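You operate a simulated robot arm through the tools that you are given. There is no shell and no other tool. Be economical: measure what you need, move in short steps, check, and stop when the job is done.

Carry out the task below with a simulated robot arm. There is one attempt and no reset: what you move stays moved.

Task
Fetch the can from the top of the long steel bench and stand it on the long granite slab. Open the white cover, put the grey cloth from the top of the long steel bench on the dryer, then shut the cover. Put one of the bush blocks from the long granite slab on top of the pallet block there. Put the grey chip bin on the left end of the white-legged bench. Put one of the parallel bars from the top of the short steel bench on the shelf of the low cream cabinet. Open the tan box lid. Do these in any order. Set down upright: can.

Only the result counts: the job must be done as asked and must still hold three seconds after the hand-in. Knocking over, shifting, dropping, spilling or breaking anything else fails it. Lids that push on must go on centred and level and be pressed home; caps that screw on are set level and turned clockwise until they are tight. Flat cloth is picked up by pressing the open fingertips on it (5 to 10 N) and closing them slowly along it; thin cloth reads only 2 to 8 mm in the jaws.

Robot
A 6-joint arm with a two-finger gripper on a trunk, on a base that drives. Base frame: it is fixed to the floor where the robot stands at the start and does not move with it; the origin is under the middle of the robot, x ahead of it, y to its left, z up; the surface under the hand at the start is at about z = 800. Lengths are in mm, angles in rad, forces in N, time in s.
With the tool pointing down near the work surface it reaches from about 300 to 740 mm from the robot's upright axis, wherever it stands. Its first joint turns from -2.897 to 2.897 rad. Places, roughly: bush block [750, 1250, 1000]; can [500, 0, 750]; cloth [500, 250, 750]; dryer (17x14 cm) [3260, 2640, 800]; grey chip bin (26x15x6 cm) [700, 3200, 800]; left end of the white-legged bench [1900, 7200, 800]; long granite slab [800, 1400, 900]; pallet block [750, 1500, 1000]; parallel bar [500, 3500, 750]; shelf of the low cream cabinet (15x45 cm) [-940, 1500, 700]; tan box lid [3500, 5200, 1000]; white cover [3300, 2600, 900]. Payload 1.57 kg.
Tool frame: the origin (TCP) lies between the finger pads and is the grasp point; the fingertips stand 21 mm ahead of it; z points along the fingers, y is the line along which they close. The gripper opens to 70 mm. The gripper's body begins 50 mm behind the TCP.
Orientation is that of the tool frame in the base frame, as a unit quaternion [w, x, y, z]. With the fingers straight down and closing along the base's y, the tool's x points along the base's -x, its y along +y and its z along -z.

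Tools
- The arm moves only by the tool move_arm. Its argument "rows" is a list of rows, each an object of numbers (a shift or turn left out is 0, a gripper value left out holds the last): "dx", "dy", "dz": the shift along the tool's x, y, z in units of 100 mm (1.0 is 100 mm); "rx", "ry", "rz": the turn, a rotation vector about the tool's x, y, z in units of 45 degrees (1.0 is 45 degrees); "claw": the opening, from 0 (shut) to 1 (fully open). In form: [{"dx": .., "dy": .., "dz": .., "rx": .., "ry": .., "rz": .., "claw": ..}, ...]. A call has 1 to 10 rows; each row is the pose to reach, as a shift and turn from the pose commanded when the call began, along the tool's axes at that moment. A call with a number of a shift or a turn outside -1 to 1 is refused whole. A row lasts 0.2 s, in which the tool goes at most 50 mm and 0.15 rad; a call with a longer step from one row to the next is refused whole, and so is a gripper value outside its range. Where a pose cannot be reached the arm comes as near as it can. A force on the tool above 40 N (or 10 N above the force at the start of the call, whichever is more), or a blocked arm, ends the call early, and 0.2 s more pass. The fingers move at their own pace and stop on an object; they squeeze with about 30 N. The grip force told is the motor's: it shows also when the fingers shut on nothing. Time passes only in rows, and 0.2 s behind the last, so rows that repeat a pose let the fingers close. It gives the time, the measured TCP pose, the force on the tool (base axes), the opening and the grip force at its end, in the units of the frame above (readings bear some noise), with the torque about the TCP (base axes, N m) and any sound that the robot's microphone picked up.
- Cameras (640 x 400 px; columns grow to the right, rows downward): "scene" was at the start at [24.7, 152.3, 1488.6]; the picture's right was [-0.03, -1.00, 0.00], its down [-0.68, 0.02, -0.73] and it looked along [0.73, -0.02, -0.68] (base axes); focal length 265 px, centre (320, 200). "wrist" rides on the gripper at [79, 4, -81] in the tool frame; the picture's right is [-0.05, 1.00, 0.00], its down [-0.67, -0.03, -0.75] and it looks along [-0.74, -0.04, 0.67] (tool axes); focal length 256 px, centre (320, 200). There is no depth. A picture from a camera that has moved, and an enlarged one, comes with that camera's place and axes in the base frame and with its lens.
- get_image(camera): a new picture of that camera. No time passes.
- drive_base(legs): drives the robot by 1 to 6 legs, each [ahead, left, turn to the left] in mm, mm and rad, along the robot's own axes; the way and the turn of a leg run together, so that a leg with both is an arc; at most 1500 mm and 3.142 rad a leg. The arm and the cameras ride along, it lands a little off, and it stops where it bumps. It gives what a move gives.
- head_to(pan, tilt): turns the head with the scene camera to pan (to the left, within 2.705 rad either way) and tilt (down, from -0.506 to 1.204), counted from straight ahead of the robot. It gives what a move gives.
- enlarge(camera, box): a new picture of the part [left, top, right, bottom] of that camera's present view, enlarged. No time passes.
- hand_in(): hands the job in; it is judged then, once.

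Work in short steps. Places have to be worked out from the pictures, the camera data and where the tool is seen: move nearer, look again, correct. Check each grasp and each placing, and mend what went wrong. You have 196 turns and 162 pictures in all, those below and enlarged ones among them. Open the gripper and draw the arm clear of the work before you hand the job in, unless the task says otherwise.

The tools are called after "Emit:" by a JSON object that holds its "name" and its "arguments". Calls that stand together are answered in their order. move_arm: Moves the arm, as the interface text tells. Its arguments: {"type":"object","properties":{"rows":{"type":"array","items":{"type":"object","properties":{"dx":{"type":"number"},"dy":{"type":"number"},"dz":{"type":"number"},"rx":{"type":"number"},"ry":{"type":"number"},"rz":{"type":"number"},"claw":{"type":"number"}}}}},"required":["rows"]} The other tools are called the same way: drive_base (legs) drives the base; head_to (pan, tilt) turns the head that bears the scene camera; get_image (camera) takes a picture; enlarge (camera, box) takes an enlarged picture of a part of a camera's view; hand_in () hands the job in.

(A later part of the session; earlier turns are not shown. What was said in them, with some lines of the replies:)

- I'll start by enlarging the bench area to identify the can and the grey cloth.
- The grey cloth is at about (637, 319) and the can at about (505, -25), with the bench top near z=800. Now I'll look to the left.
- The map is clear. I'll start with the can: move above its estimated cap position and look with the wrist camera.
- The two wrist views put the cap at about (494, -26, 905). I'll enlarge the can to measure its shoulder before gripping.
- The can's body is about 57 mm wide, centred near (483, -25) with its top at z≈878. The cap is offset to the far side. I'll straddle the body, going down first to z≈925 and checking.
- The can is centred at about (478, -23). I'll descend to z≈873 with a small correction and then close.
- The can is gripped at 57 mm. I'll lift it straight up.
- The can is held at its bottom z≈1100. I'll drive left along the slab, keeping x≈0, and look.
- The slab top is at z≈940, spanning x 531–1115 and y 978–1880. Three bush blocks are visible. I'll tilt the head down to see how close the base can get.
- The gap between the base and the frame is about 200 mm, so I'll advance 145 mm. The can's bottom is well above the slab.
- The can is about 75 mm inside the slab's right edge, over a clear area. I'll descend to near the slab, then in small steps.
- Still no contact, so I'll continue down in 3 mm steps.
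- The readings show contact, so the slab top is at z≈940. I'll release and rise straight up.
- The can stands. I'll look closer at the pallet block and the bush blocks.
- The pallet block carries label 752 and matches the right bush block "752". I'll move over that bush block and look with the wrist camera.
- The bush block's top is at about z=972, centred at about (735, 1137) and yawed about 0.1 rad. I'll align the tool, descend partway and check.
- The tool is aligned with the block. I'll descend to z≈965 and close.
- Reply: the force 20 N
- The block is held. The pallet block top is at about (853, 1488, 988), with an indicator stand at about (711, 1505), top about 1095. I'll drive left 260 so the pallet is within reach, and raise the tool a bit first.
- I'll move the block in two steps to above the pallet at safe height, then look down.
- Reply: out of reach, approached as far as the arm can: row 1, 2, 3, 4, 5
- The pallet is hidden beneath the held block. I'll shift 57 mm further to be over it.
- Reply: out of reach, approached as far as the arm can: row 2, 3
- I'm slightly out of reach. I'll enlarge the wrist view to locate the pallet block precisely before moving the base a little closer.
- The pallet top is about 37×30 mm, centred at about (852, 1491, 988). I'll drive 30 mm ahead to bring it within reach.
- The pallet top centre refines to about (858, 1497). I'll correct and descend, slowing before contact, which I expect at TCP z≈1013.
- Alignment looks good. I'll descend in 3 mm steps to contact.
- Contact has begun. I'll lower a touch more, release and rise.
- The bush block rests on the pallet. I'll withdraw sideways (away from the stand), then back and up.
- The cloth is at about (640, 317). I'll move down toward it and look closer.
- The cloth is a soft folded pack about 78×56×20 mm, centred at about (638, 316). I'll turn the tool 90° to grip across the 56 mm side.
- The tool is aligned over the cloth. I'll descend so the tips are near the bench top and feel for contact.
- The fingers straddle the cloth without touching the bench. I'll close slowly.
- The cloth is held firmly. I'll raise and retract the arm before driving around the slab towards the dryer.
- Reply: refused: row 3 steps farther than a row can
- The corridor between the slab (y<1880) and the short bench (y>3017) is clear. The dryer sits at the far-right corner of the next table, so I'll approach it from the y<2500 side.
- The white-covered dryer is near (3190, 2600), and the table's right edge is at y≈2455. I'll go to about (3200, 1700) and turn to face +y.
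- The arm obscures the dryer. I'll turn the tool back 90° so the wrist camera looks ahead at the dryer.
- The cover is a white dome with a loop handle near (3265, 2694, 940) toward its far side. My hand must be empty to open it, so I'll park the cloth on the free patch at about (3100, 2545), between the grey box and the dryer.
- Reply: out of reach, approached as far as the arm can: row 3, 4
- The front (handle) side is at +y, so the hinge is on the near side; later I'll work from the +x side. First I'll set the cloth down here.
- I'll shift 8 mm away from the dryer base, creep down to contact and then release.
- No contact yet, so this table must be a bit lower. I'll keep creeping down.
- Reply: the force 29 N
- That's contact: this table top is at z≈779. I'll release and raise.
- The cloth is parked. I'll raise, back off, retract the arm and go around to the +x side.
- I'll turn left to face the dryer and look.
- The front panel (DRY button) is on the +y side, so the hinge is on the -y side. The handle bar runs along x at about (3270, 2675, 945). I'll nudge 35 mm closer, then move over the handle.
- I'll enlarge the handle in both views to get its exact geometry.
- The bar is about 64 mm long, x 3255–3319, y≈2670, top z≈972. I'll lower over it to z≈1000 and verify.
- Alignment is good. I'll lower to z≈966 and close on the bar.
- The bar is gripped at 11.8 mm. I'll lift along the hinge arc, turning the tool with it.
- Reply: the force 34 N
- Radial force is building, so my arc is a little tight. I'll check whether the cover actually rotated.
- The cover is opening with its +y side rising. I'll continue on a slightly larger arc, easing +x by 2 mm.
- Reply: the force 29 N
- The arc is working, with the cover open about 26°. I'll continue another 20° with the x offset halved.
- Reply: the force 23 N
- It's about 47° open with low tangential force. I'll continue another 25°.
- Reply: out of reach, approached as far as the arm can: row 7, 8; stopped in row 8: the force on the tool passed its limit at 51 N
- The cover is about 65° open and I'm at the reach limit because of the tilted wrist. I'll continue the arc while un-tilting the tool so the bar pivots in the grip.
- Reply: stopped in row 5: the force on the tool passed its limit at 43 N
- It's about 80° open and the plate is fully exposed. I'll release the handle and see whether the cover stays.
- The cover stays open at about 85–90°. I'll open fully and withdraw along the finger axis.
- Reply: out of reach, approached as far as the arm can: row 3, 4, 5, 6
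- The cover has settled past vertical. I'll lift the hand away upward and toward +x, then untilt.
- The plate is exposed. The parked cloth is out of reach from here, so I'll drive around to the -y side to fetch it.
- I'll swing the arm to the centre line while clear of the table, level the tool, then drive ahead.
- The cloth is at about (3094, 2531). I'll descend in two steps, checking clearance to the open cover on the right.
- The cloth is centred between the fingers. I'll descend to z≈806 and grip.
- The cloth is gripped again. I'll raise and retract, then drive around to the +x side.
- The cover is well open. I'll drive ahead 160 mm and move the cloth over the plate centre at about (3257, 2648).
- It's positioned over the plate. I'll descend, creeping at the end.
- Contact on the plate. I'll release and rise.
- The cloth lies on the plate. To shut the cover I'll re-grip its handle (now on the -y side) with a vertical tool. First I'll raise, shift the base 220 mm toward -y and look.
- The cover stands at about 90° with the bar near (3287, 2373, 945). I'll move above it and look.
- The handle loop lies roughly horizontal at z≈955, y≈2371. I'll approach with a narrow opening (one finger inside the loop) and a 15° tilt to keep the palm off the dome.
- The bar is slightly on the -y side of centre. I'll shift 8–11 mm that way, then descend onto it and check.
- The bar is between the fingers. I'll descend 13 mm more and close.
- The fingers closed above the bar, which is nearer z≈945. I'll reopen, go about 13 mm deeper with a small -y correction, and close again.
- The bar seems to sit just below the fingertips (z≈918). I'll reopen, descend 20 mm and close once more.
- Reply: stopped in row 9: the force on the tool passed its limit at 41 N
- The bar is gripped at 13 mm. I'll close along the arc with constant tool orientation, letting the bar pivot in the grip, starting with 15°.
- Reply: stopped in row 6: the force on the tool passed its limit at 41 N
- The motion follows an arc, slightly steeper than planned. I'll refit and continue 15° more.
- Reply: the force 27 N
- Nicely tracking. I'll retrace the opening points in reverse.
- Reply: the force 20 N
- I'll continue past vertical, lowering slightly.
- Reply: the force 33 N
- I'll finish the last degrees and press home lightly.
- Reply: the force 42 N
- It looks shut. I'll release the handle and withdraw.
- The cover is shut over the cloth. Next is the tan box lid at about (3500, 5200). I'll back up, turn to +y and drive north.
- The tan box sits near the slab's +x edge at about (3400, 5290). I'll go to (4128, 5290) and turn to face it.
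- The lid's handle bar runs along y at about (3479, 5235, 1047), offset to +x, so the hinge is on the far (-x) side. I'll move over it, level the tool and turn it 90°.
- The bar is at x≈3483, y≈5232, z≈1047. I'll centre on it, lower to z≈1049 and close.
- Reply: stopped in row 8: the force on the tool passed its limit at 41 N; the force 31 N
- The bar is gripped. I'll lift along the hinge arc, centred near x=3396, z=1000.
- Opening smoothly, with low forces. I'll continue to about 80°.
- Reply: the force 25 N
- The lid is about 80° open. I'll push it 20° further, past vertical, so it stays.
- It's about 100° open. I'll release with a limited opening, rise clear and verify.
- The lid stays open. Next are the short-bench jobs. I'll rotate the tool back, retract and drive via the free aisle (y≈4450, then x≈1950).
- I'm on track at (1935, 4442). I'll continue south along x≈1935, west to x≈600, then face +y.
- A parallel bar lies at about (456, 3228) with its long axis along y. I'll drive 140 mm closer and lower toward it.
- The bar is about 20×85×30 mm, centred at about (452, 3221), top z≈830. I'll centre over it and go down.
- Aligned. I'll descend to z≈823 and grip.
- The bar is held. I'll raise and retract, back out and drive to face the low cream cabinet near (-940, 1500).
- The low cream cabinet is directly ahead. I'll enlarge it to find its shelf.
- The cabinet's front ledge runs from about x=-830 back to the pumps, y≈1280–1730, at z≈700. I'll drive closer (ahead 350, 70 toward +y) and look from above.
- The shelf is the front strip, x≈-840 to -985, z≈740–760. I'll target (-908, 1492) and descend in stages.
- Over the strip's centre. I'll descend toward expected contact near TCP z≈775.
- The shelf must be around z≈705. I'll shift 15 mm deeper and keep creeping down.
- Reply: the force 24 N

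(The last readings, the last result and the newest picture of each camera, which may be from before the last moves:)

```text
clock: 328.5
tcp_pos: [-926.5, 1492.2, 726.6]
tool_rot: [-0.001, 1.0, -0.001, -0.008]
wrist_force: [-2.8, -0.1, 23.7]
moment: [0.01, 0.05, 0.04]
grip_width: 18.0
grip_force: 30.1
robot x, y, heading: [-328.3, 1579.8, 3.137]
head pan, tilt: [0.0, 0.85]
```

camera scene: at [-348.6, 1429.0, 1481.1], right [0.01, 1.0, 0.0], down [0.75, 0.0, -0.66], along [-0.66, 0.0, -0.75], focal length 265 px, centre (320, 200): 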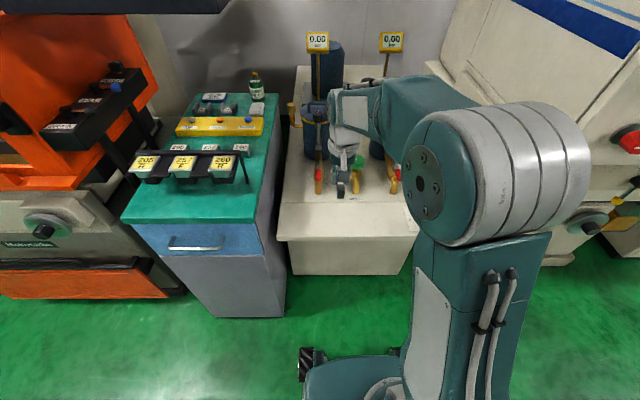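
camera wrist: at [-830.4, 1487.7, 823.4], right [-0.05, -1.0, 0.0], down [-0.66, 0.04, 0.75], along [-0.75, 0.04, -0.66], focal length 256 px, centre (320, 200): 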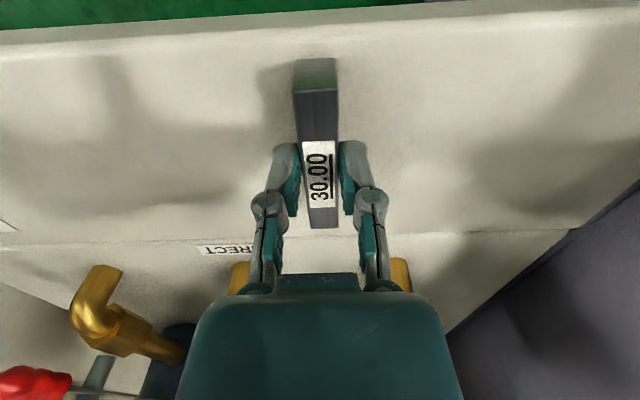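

Contact. I'll release and rise.

Emit:
{"name": "move_arm", "arguments": {"rows": [{"dz": -0.01, "claw": 0.5}, {"dz": -0.01, "claw": 0.5}, {"dz": -0.01}, {"dz": -0.2}, {"dz": -0.5}, {"dz": -1.0}]}}

Emit:
{"name": "move_arm", "arguments": {"rows": [{"dz": -0.4}, {"dz": -0.8}, {"dz": -1.0}, {"dz": -1.0, "dx": 0.4}]}}

Emit:
{"name": "get_image", "arguments": {"camera": "wrist"}}

```text
clock: 329.9
tcp_pos: [-924.9, 1491.7, 827.0]
tool_rot: [0.0, 1.0, -0.001, -0.006]
wrist_force: [0.1, 0.6, 0.3]
moment: [0.01, 0.0, 0.0]
grip_width: 34.9
grip_force: 0.2
robot x, y, heading: [-323.8, 1577.0, 3.137]
head pan, tilt: [0.0, 0.85]
```

```text
clock: 330.9
tcp_pos: [-885.0, 1490.6, 926.5]
tool_rot: [-0.001, 1.0, 0.0, -0.006]
wrist_force: [0.2, -0.3, -0.3]
moment: [0.02, 0.0, -0.01]
grip_width: 35.2
grip_force: 0.0
robot x, y, heading: [-326.8, 1578.8, 3.138]
head pan, tilt: [0.0, 0.85]
```

```text
32 pictures are left
camera wrist: at [-803.2, 1487.4, 1006.8], right [-0.05, -1.0, 0.0], down [-0.66, 0.03, 0.75], along [-0.75, 0.04, -0.66], focal length 256 px, centre (320, 200)
```

wrist: 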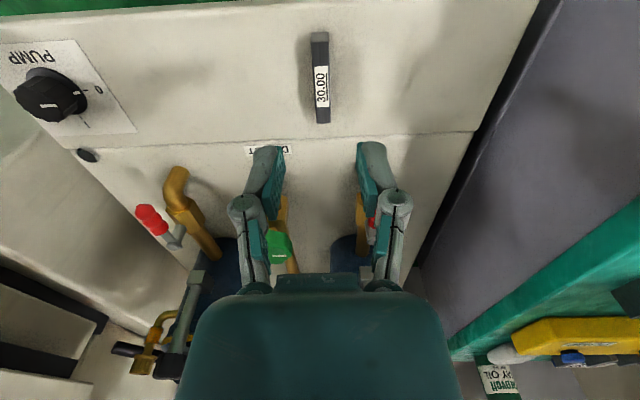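

The bar rests fully on the shelf. Now the last job, the grey chip bin. I'll raise, back out and go to (740, 2480) facing +y.

Emit:
{"name": "move_arm", "arguments": {"rows": [{"dz": -0.4, "dx": 0.2}, {"dz": -0.8, "dx": 0.4}, {"dz": -1.0, "dx": 0.6}]}}

Emit:
{"name": "drive_base", "arguments": {"legs": [[-350, 0, 0], [0, -900, 0], [-715, 0, 0], [0, 0, -1.567]]}}

Emit:
{"name": "head_to", "arguments": {"pan": 0.0, "tilt": 0.75}}

Emit:
{"name": "get_image", "arguments": {"camera": "scene"}}

Emit:
{"name": "get_image", "arguments": {"camera": "wrist"}}

```text
clock: 331.7
tcp_pos: [-820.9, 1490.4, 1024.3]
tool_rot: [-0.001, 1.0, 0.0, -0.006]
wrist_force: [-0.2, -0.1, -0.2]
moment: [0.01, -0.03, -0.02]
grip_width: 35.1
grip_force: 0.1
robot x, y, heading: [-328.9, 1580.6, 3.137]
head pan, tilt: [0.0, 0.85]
```

```text
clock: 345.6
tcp_pos: [642.0, 2971.4, 1024.9]
tool_rot: [-0.005, 0.709, -0.706, -0.004]
wrist_force: [0.6, 0.2, 0.3]
moment: [0.03, 0.02, 0.0]
grip_width: 35.0
grip_force: 0.0
robot x, y, heading: [737.2, 2477.3, 1.568]
head pan, tilt: [0.0, 0.85]
```

```text
clock: 346.3
tcp_pos: [642.1, 2970.3, 1024.4]
tool_rot: [-0.005, 0.708, -0.706, -0.004]
wrist_force: [-0.2, 0.4, 0.0]
moment: [-0.02, 0.02, 0.01]
grip_width: 35.1
grip_force: 0.1
robot x, y, heading: [732.8, 2472.6, 1.57]
head pan, tilt: [0.0, 0.75]
```

```text
31 pictures are left
camera scene: at [579.9, 2502.6, 1488.8], right [1.0, 0.0, 0.0], down [0.0, -0.68, -0.73], along [0.0, 0.73, -0.68], focal length 265 px, centre (320, 200)
```

scene: 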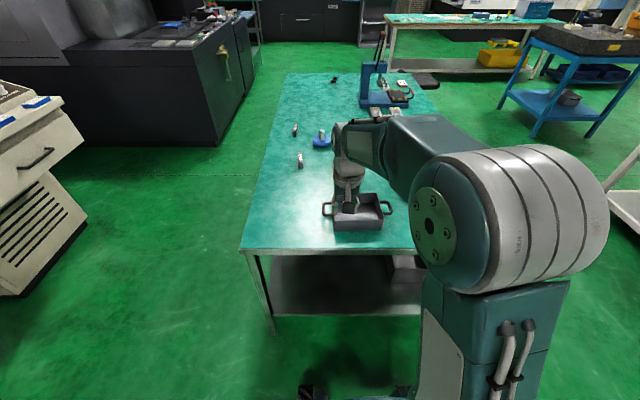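

```text
30 pictures are left
camera wrist: at [639.1, 2891.1, 1105.8], right [-1.0, 0.05, 0.0], down [0.03, 0.66, 0.75], along [0.04, 0.75, -0.66], focal length 256 px, centre (320, 200)
```

wrist: 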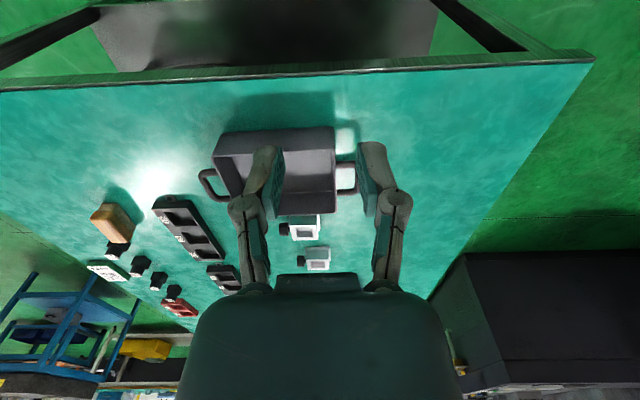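

The chip bin has end handles. I'll enlarge to see its walls and decide on a wall grip.

Emit:
{"name": "enlarge", "arguments": {"camera": "wrist", "box": [180, 100, 380, 230]}}

Emit:
{"name": "enlarge", "arguments": {"camera": "scene", "box": [300, 170, 420, 250]}}

```text
3.08 times, centred on (280, 165) of wrist
camera zoom: at [639.1, 2891.1, 1105.8], right [-1.0, 0.05, 0.0], down [0.03, 0.66, 0.75], along [0.04, 0.75, -0.66], focal length 788 px, centre (443, 308)
```

zoom: 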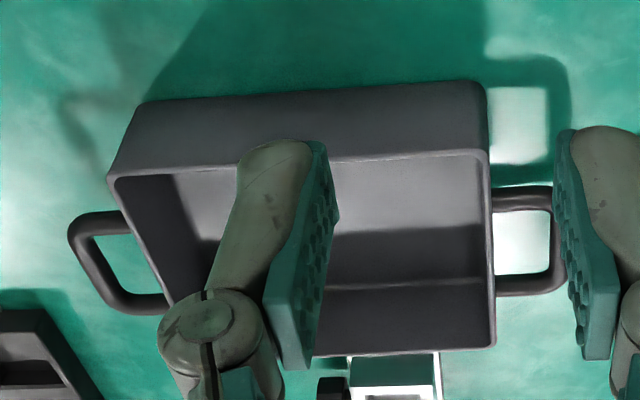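

```text
5.00 times, centred on (360, 210) of scene
camera zoom: at [579.9, 2502.6, 1488.8], right [1.0, 0.0, 0.0], down [0.0, -0.68, -0.73], along [0.0, 0.73, -0.68], focal length 1323 px, centre (120, 150)
```

zoom: 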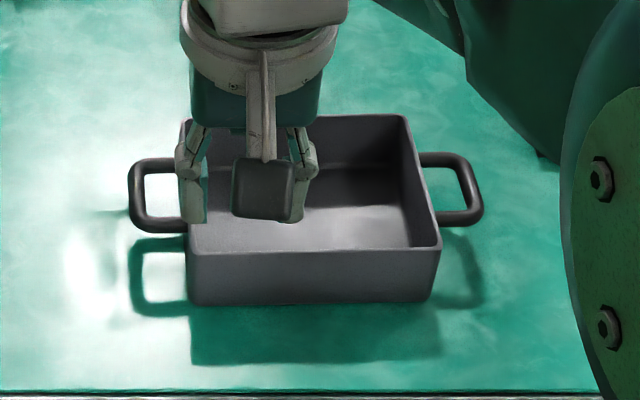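

The bin is empty, with thin walls: near wall at y≈3089, rim z≈854, x 628–786. I'll drive 110 mm closer, turn the tool 90° and move above the middle of the near wall.

Emit:
{"name": "drive_base", "arguments": {"legs": [[110, 0, 0]]}}

Emit:
{"name": "move_arm", "arguments": {"rows": [{"dy": -0.2, "rz": 0.18, "claw": 0.6}, {"dy": -0.4, "rz": 0.36}, {"dy": -0.6, "rz": 0.54}, {"dy": -0.65, "rz": 0.72}, {"dy": -0.65, "rz": 0.9}, {"dy": -0.65, "rz": 1.0}]}}

Emit:
{"name": "move_arm", "arguments": {"rows": [{"rz": 0.18}, {"rz": 0.36}, {"rz": 0.54}, {"rz": 0.72}, {"rz": 0.9}, {"rz": 1.0}, {"rz": 1.0}]}}

Emit:
{"name": "get_image", "arguments": {"camera": "wrist"}}

Emit:
{"name": "enlarge", "arguments": {"camera": "scene", "box": [300, 150, 440, 270]}}

```text
clock: 347.5
tcp_pos: [644.0, 3079.8, 1024.8]
tool_rot: [-0.005, 0.707, -0.707, -0.005]
wrist_force: [-0.2, 0.2, -0.7]
moment: [0.01, 0.0, -0.01]
grip_width: 35.2
grip_force: 0.0
robot x, y, heading: [733.4, 2584.1, 1.558]
head pan, tilt: [0.0, 0.75]
```

```text
clock: 348.9
tcp_pos: [710.0, 3079.8, 1025.7]
tool_rot: [0.004, -0.382, 0.924, 0.007]
wrist_force: [0.5, 0.1, -0.9]
moment: [-0.02, -0.02, 0.05]
grip_width: 42.2
grip_force: 0.1
robot x, y, heading: [734.4, 2587.6, 1.566]
head pan, tilt: [0.0, 0.75]
```

```text
clock: 350.5
tcp_pos: [708.3, 3080.0, 1025.4]
tool_rot: [0.001, 0.0, 1.0, 0.007]
wrist_force: [0.2, 0.8, -0.5]
moment: [0.01, -0.01, 0.01]
grip_width: 41.7
grip_force: 0.0
robot x, y, heading: [735.0, 2589.1, 1.565]
head pan, tilt: [0.0, 0.75]
```

```text
27 pictures are left
camera wrist: at [630.4, 3084.3, 1107.6], right [0.05, 1.0, 0.01], down [0.67, -0.05, 0.75], along [0.74, -0.03, -0.67], focal length 256 px, centre (320, 200)
```

wrist: 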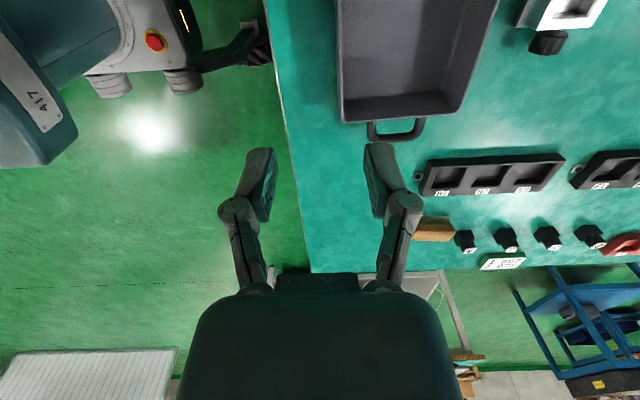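

```text
3.33 times, centred on (370, 210) of scene
camera zoom: at [580.7, 2612.0, 1488.8], right [1.0, 0.0, 0.0], down [0.0, -0.68, -0.73], along [0.0, 0.73, -0.68], focal length 882 px, centre (153, 167)
```

zoom: 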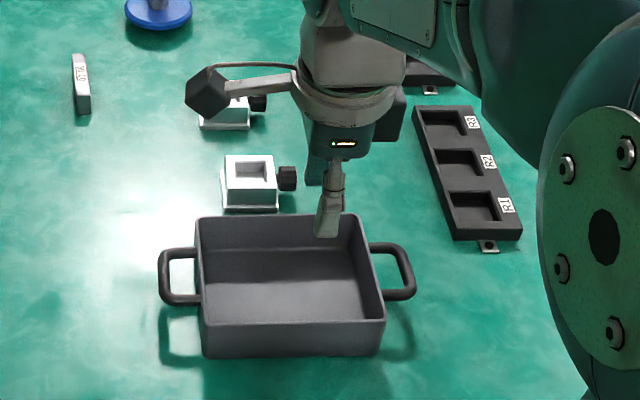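

The near wall is at y≈3095 (±7). I'll use a wide opening, descend straddling the wall and check before closing.

Emit:
{"name": "move_arm", "arguments": {"rows": [{"dy": 0.1, "dz": 0.4, "claw": 0.85}, {"dy": 0.15, "dz": 0.8}, {"dy": 0.15, "dz": 1.0}]}}

Emit:
{"name": "move_arm", "arguments": {"rows": [{"dz": 0.25}, {"dz": 0.37}, {"dz": 0.37}]}}

Emit:
{"name": "get_image", "arguments": {"camera": "wrist"}}

```text
clock: 351.3
tcp_pos: [708.1, 3096.6, 926.3]
tool_rot: [0.001, 0.001, 1.0, 0.007]
wrist_force: [0.1, -0.4, -0.4]
moment: [0.02, 0.03, -0.05]
grip_width: 59.6
grip_force: 0.1
robot x, y, heading: [734.7, 2589.8, 1.57]
head pan, tilt: [0.0, 0.75]
```

```text
clock: 352.1
tcp_pos: [707.8, 3096.3, 888.8]
tool_rot: [0.001, 0.0, 1.0, 0.007]
wrist_force: [-0.2, -0.6, 0.6]
moment: [-0.02, 0.0, -0.04]
grip_width: 59.5
grip_force: 0.1
robot x, y, heading: [735.0, 2588.8, 1.566]
head pan, tilt: [0.0, 0.75]
```

```text
25 pictures are left
camera wrist: at [629.8, 3100.1, 971.3], right [0.05, 1.0, 0.01], down [0.67, -0.05, 0.75], along [0.74, -0.03, -0.67], focal length 256 px, centre (320, 200)
```

wrist: 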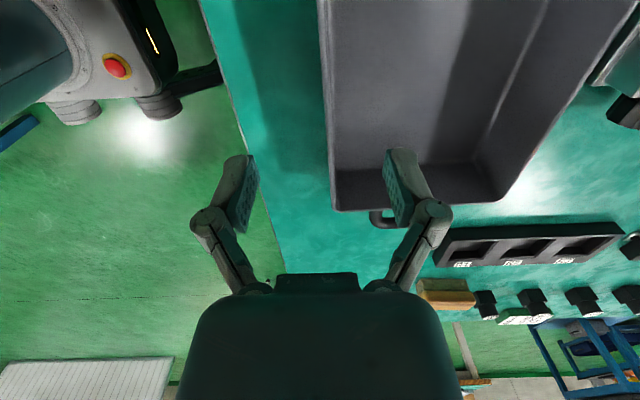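

The wall is centred between the fingers. I'll descend to z≈838 and close.

Emit:
{"name": "move_arm", "arguments": {"rows": [{"dy": 0.03, "dz": 0.2}, {"dy": 0.03, "dz": 0.4}, {"dy": 0.03, "dz": 0.5}, {"dy": 0.03, "dz": 0.5, "claw": 0.4}, {"dy": 0.03, "dz": 0.5, "claw": 0.15}, {"dy": 0.03, "dz": 0.5, "claw": 0}, {"dy": 0.03, "dz": 0.5}, {"dy": 0.03, "dz": 0.5}]}}

Emit:
{"name": "move_arm", "arguments": {"rows": [{"dz": -0.1}, {"dz": -0.25}, {"dz": -0.5}, {"dz": -0.75}, {"dz": -1.0}]}}

Emit:
{"name": "enlarge", "arguments": {"camera": "scene", "box": [280, 110, 460, 260]}}

```text
clock: 353.9
tcp_pos: [709.8, 3100.9, 838.5]
tool_rot: [0.0, 0.0, 1.0, 0.007]
wrist_force: [-0.2, 0.6, 0.6]
moment: [-0.04, -0.02, 0.11]
grip_width: 6.0
grip_force: 30.1
robot x, y, heading: [735.9, 2585.0, 1.561]
head pan, tilt: [0.0, 0.75]
```

```text
clock: 355.1
tcp_pos: [708.9, 3098.0, 939.5]
tool_rot: [0.0, 0.0, 1.0, 0.006]
wrist_force: [0.2, -0.7, -2.6]
moment: [-0.14, 0.03, -0.01]
grip_width: 5.9
grip_force: 29.9
robot x, y, heading: [737.4, 2588.1, 1.569]
head pan, tilt: [0.0, 0.75]
```

```text
2.67 times, centred on (370, 185) of scene
camera zoom: at [580.7, 2612.4, 1488.8], right [1.0, 0.0, 0.0], down [0.0, -0.68, -0.73], along [0.0, 0.73, -0.68], focal length 706 px, centre (187, 240)
```

zoom: 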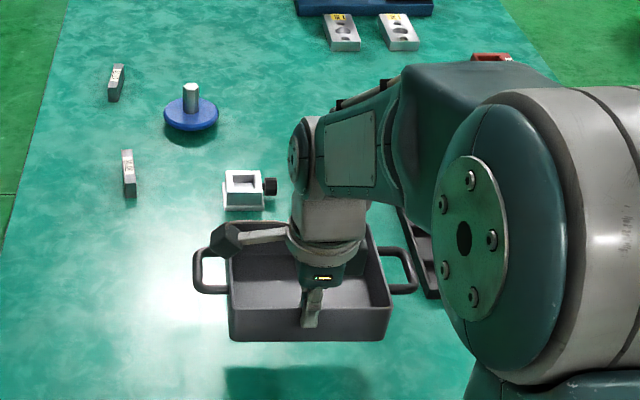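

The bin is held level. I'll raise it and drive to the white-legged bench via x≈1935, then x≈2300.

Emit:
{"name": "move_arm", "arguments": {"rows": [{"dz": -0.3}, {"dz": -0.6}, {"dz": -1.0, "dx": 0.0}]}}

Emit:
{"name": "drive_base", "arguments": {"legs": [[-120, 0, 0], [0, -1200, 0], [1000, 0, 0], [970, -365, 0], [900, 0, 0], [700, 0, 0]]}}

Emit:
{"name": "head_to", "arguments": {"pan": 0.2, "tilt": 0.5}}

Emit:
{"name": "get_image", "arguments": {"camera": "scene"}}

```text
clock: 355.9
tcp_pos: [708.2, 3094.5, 1038.1]
tool_rot: [0.001, 0.0, 1.0, 0.006]
wrist_force: [-0.1, 0.5, -3.4]
moment: [-0.17, 0.01, 0.02]
grip_width: 6.1
grip_force: 30.0
robot x, y, heading: [731.9, 2585.6, 1.566]
head pan, tilt: [0.0, 0.75]
```

```text
clock: 380.4
tcp_pos: [2318.7, 6535.3, 1039.9]
tool_rot: [0.001, 0.005, 1.0, 0.007]
wrist_force: [0.2, -0.4, -1.4]
moment: [-0.12, 0.03, 0.01]
grip_width: 6.1
grip_force: 29.7
robot x, y, heading: [2337.0, 6027.4, 1.552]
head pan, tilt: [0.0, 0.75]
```

```text
clock: 381.1
tcp_pos: [2317.8, 6534.4, 1040.4]
tool_rot: [0.001, 0.006, 1.0, 0.006]
wrist_force: [0.4, 0.5, -2.0]
moment: [-0.14, 0.01, 0.01]
grip_width: 6.1
grip_force: 30.0
robot x, y, heading: [2339.0, 6029.4, 1.556]
head pan, tilt: [0.201, 0.499]
```

```text
23 pictures are left
camera scene: at [2167.2, 6060.6, 1510.7], right [0.98, 0.18, 0.0], down [0.09, -0.47, -0.88], along [-0.16, 0.86, -0.48], focal length 265 px, centre (320, 200)
```

scene: 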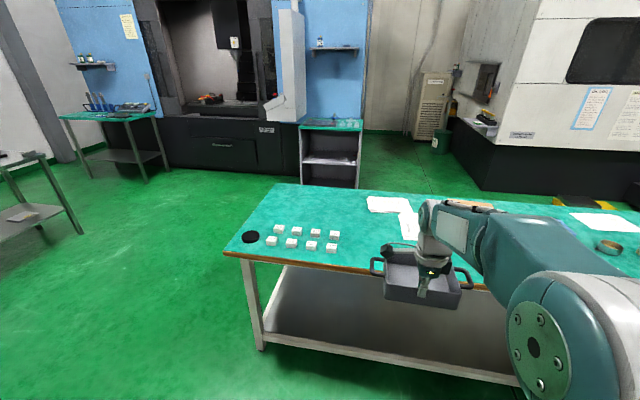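

The left end's free area is behind the small white blocks, around (1900, 7200). I'll position the base at about (1900, 6455).

Emit:
{"name": "drive_base", "arguments": {"legs": [[0, 440, 0.015], [420, 0, 0]]}}

Emit:
{"name": "move_arm", "arguments": {"rows": [{"dy": 0.4}, {"dy": 0.8}, {"dy": 1.0}, {"dy": 1.0, "dz": 0.2}]}}

Emit:
{"name": "head_to", "arguments": {"pan": 0.0, "tilt": 0.65}}

Emit:
{"name": "get_image", "arguments": {"camera": "scene"}}

```text
clock: 386.1
tcp_pos: [1854.3, 6958.8, 1039.8]
tool_rot: [0.001, 0.001, 1.0, 0.006]
wrist_force: [0.6, 0.0, -2.0]
moment: [-0.16, 0.02, -0.01]
grip_width: 6.0
grip_force: 29.9
robot x, y, heading: [1879.4, 6449.3, 1.563]
head pan, tilt: [0.201, 0.499]
```

```text
clock: 387.1
tcp_pos: [1855.6, 7057.6, 1021.0]
tool_rot: [0.0, 0.0, 1.0, 0.007]
wrist_force: [0.3, -0.5, -1.8]
moment: [-0.18, 0.0, 0.0]
grip_width: 6.2
grip_force: 30.3
robot x, y, heading: [1880.6, 6449.9, 1.565]
head pan, tilt: [0.201, 0.499]
```

```text
clock: 387.8
tcp_pos: [1854.2, 7058.2, 1021.1]
tool_rot: [0.0, 0.001, 1.0, 0.007]
wrist_force: [0.0, -0.5, -3.0]
moment: [-0.12, 0.01, 0.02]
grip_width: 5.9
grip_force: 30.2
robot x, y, heading: [1877.6, 6445.5, 1.562]
head pan, tilt: [0.0, 0.649]
```

```text
22 pictures are left
camera scene: at [1725.6, 6481.3, 1497.4], right [1.0, -0.01, 0.0], down [0.0, -0.61, -0.8], along [0.0, 0.8, -0.61], focal length 265 px, centre (320, 200)
```

scene: 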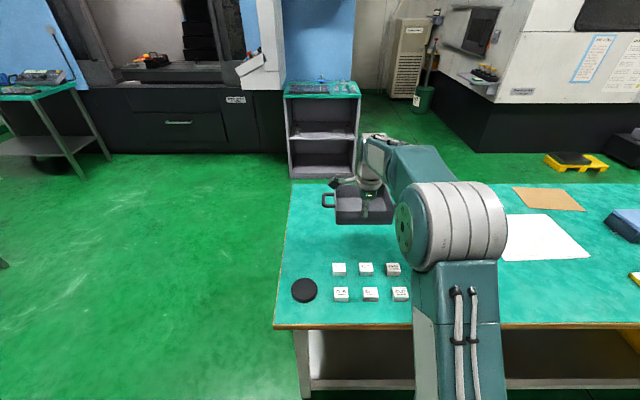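

Clear space behind the blocks (they end at y≈7055). I'll move the near wall to y≈7140 and descend.

Emit:
{"name": "move_arm", "arguments": {"rows": [{"dy": 0.4}, {"dy": 0.82}, {"dy": 0.82, "dz": 0.3}, {"dy": 0.82, "dz": 0.7}, {"dy": 0.82, "dz": 1.0}, {"dy": 0.82, "dz": 1.0}]}}

Emit:
{"name": "get_image", "arguments": {"camera": "scene"}}

Emit:
{"name": "get_image", "arguments": {"camera": "wrist"}}

```text
clock: 389.2
tcp_pos: [1853.9, 7141.2, 924.7]
tool_rot: [0.001, 0.001, 1.0, 0.007]
wrist_force: [-0.4, -0.6, -2.2]
moment: [-0.16, 0.04, -0.02]
grip_width: 6.1
grip_force: 29.9
robot x, y, heading: [1880.3, 6452.3, 1.562]
head pan, tilt: [0.0, 0.649]
```

```text
21 pictures are left
camera scene: at [1725.6, 6481.8, 1497.4], right [1.0, -0.01, 0.0], down [0.0, -0.61, -0.8], along [0.01, 0.8, -0.61], focal length 265 px, centre (320, 200)
```

scene: 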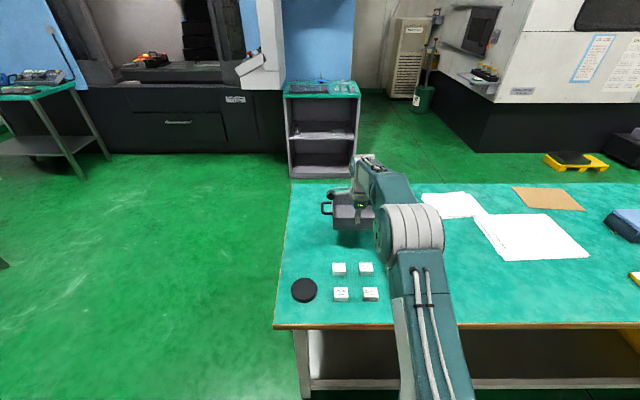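

```text
20 pictures are left
camera wrist: at [1774.8, 7144.4, 1005.5], right [0.05, 1.0, 0.01], down [0.67, -0.05, 0.75], along [0.74, -0.03, -0.67], focal length 256 px, centre (320, 200)
```

wrist: 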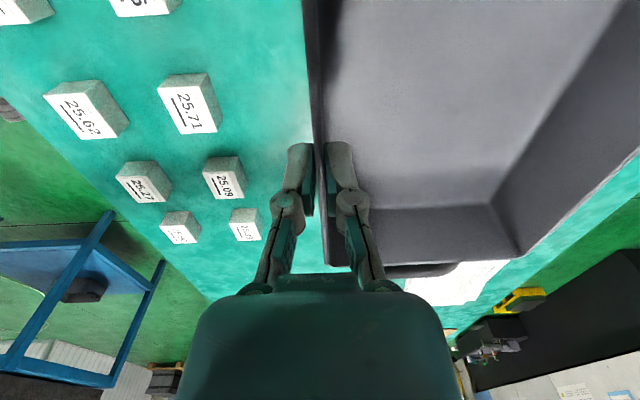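

Clear of everything. I'll descend and creep to contact.

Emit:
{"name": "move_arm", "arguments": {"rows": [{"dz": 0.3}, {"dz": 0.6}, {"dz": 0.7}, {"dz": 0.75}, {"dz": 0.79}, {"dz": 0.83}, {"dz": 0.87}, {"dz": 0.9}]}}

```text
clock: 391.0
tcp_pos: [1854.0, 7145.1, 838.5]
tool_rot: [0.0, 0.001, 1.0, 0.011]
wrist_force: [0.0, -5.4, 47.0]
moment: [-0.49, -0.14, -0.01]
grip_width: 6.0
grip_force: 27.8
robot x, y, heading: [1878.0, 6449.0, 1.565]
head pan, tilt: [0.0, 0.649]
```

Firm contact. I'll ease up 4 mm, release and rise.

Emit:
{"name": "move_arm", "arguments": {"rows": [{"dz": -0.04}, {"dz": -0.04, "claw": 0.2}, {"dz": -0.04, "claw": 0.5}, {"dz": -0.04, "claw": 0.5}, {"dz": -0.3}, {"dz": -0.6}, {"dz": -1.0}]}}

Emit:
{"name": "move_arm", "arguments": {"rows": [{"dz": -0.4}, {"dz": -0.8, "dy": -0.2}, {"dz": -1.0, "dy": -0.6}, {"dz": -1.0, "dy": -1.0}]}}

Emit:
{"name": "enlarge", "arguments": {"camera": "scene", "box": [260, 150, 460, 340]}}

Emit:
{"name": "get_image", "arguments": {"camera": "wrist"}}

```text
clock: 392.6
tcp_pos: [1854.1, 7141.3, 933.1]
tool_rot: [0.001, 0.001, 1.0, 0.007]
wrist_force: [-0.6, 0.1, -0.3]
moment: [-0.05, 0.02, 0.0]
grip_width: 35.1
grip_force: 0.0
robot x, y, heading: [1881.6, 6450.4, 1.564]
head pan, tilt: [0.0, 0.649]
```

```text
clock: 393.6
tcp_pos: [1854.4, 7041.4, 1028.1]
tool_rot: [0.0, 0.002, 1.0, 0.007]
wrist_force: [0.2, 0.4, -0.3]
moment: [0.0, 0.01, -0.03]
grip_width: 35.0
grip_force: 0.0
robot x, y, heading: [1883.0, 6453.8, 1.563]
head pan, tilt: [0.0, 0.649]
```

```text
2.11 times, centred on (360, 245) of scene
camera zoom: at [1725.6, 6480.9, 1497.4], right [1.0, -0.01, 0.0], down [0.0, -0.61, -0.8], along [0.01, 0.8, -0.61], focal length 557 px, centre (236, 105)
```

zoom: 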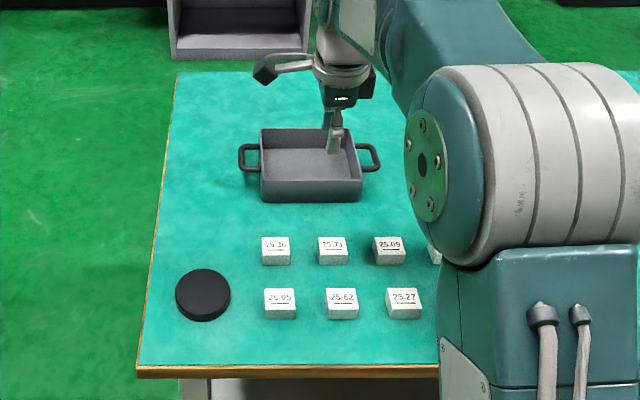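

```text
18 pictures are left
camera wrist: at [1775.8, 7044.9, 1111.4], right [0.05, 1.0, 0.01], down [0.67, -0.05, 0.75], along [0.74, -0.03, -0.67], focal length 256 px, centre (320, 200)
```

wrist: 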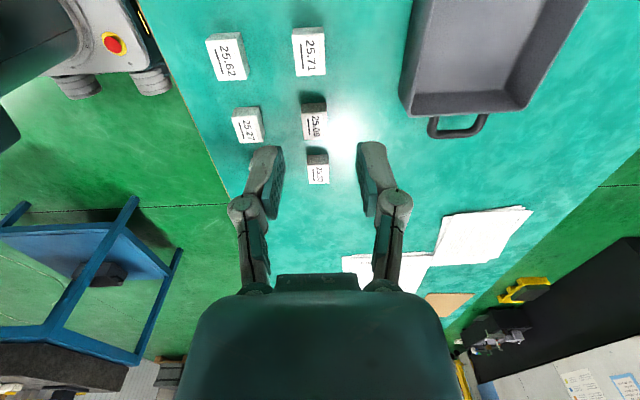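

All items are in place. I'll back clear of the bench and glance at the tan box to confirm its lid is still open.

Emit:
{"name": "drive_base", "arguments": {"legs": [[-350, 0, 0]]}}

Emit:
{"name": "head_to", "arguments": {"pan": -2.2, "tilt": 0.3}}

Emit:
{"name": "enlarge", "arguments": {"camera": "scene", "box": [160, 100, 480, 300]}}

```text
clock: 395.9
tcp_pos: [1850.6, 6690.9, 1029.7]
tool_rot: [0.001, 0.001, 1.0, 0.007]
wrist_force: [-0.1, -0.9, -0.1]
moment: [-0.03, 0.02, -0.01]
grip_width: 35.1
grip_force: 0.1
robot x, y, heading: [1875.5, 6099.0, 1.566]
head pan, tilt: [0.0, 0.649]
```

```text
clock: 398.0
tcp_pos: [1852.5, 6691.3, 1030.4]
tool_rot: [0.001, 0.0, 1.0, 0.008]
wrist_force: [0.0, -0.1, -0.8]
moment: [0.01, 0.02, 0.02]
grip_width: 34.9
grip_force: 0.1
robot x, y, heading: [1878.0, 6097.8, 1.568]
head pan, tilt: [-2.201, 0.3]
```

```text
2.00 times, centred on (320, 200) of scene
camera zoom: at [1798.1, 5988.3, 1529.4], right [-0.59, -0.8, 0.0], down [-0.24, 0.17, -0.96], along [0.77, -0.57, -0.29], focal length 529 px, centre (320, 200)
```

zoom: 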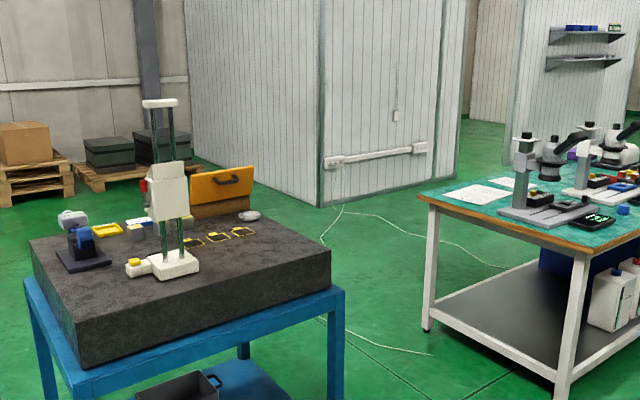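

The tan lid still stands open and everything else is in place. Handing in.

Emit:
{"name": "hand_in", "arguments": {}}

```text
The job is handed in.
```

I finished all six tasks and handed the job in:
- **Can:** it stands upright on the long granite slab.
- **Cloth:** it is on the dryer, with the white cover shut over it.
- **Bush block:** bush block 752 sits on top of the pallet block.
- **Chip bin:** it is on the left end of the white-legged bench, behind the small white blocks.
- **Parallel bar:** the 30.00 bar from the short steel bench rests on the low cream cabinet's shelf.
- **Tan box lid:** open, and still standing open just before I handed in.
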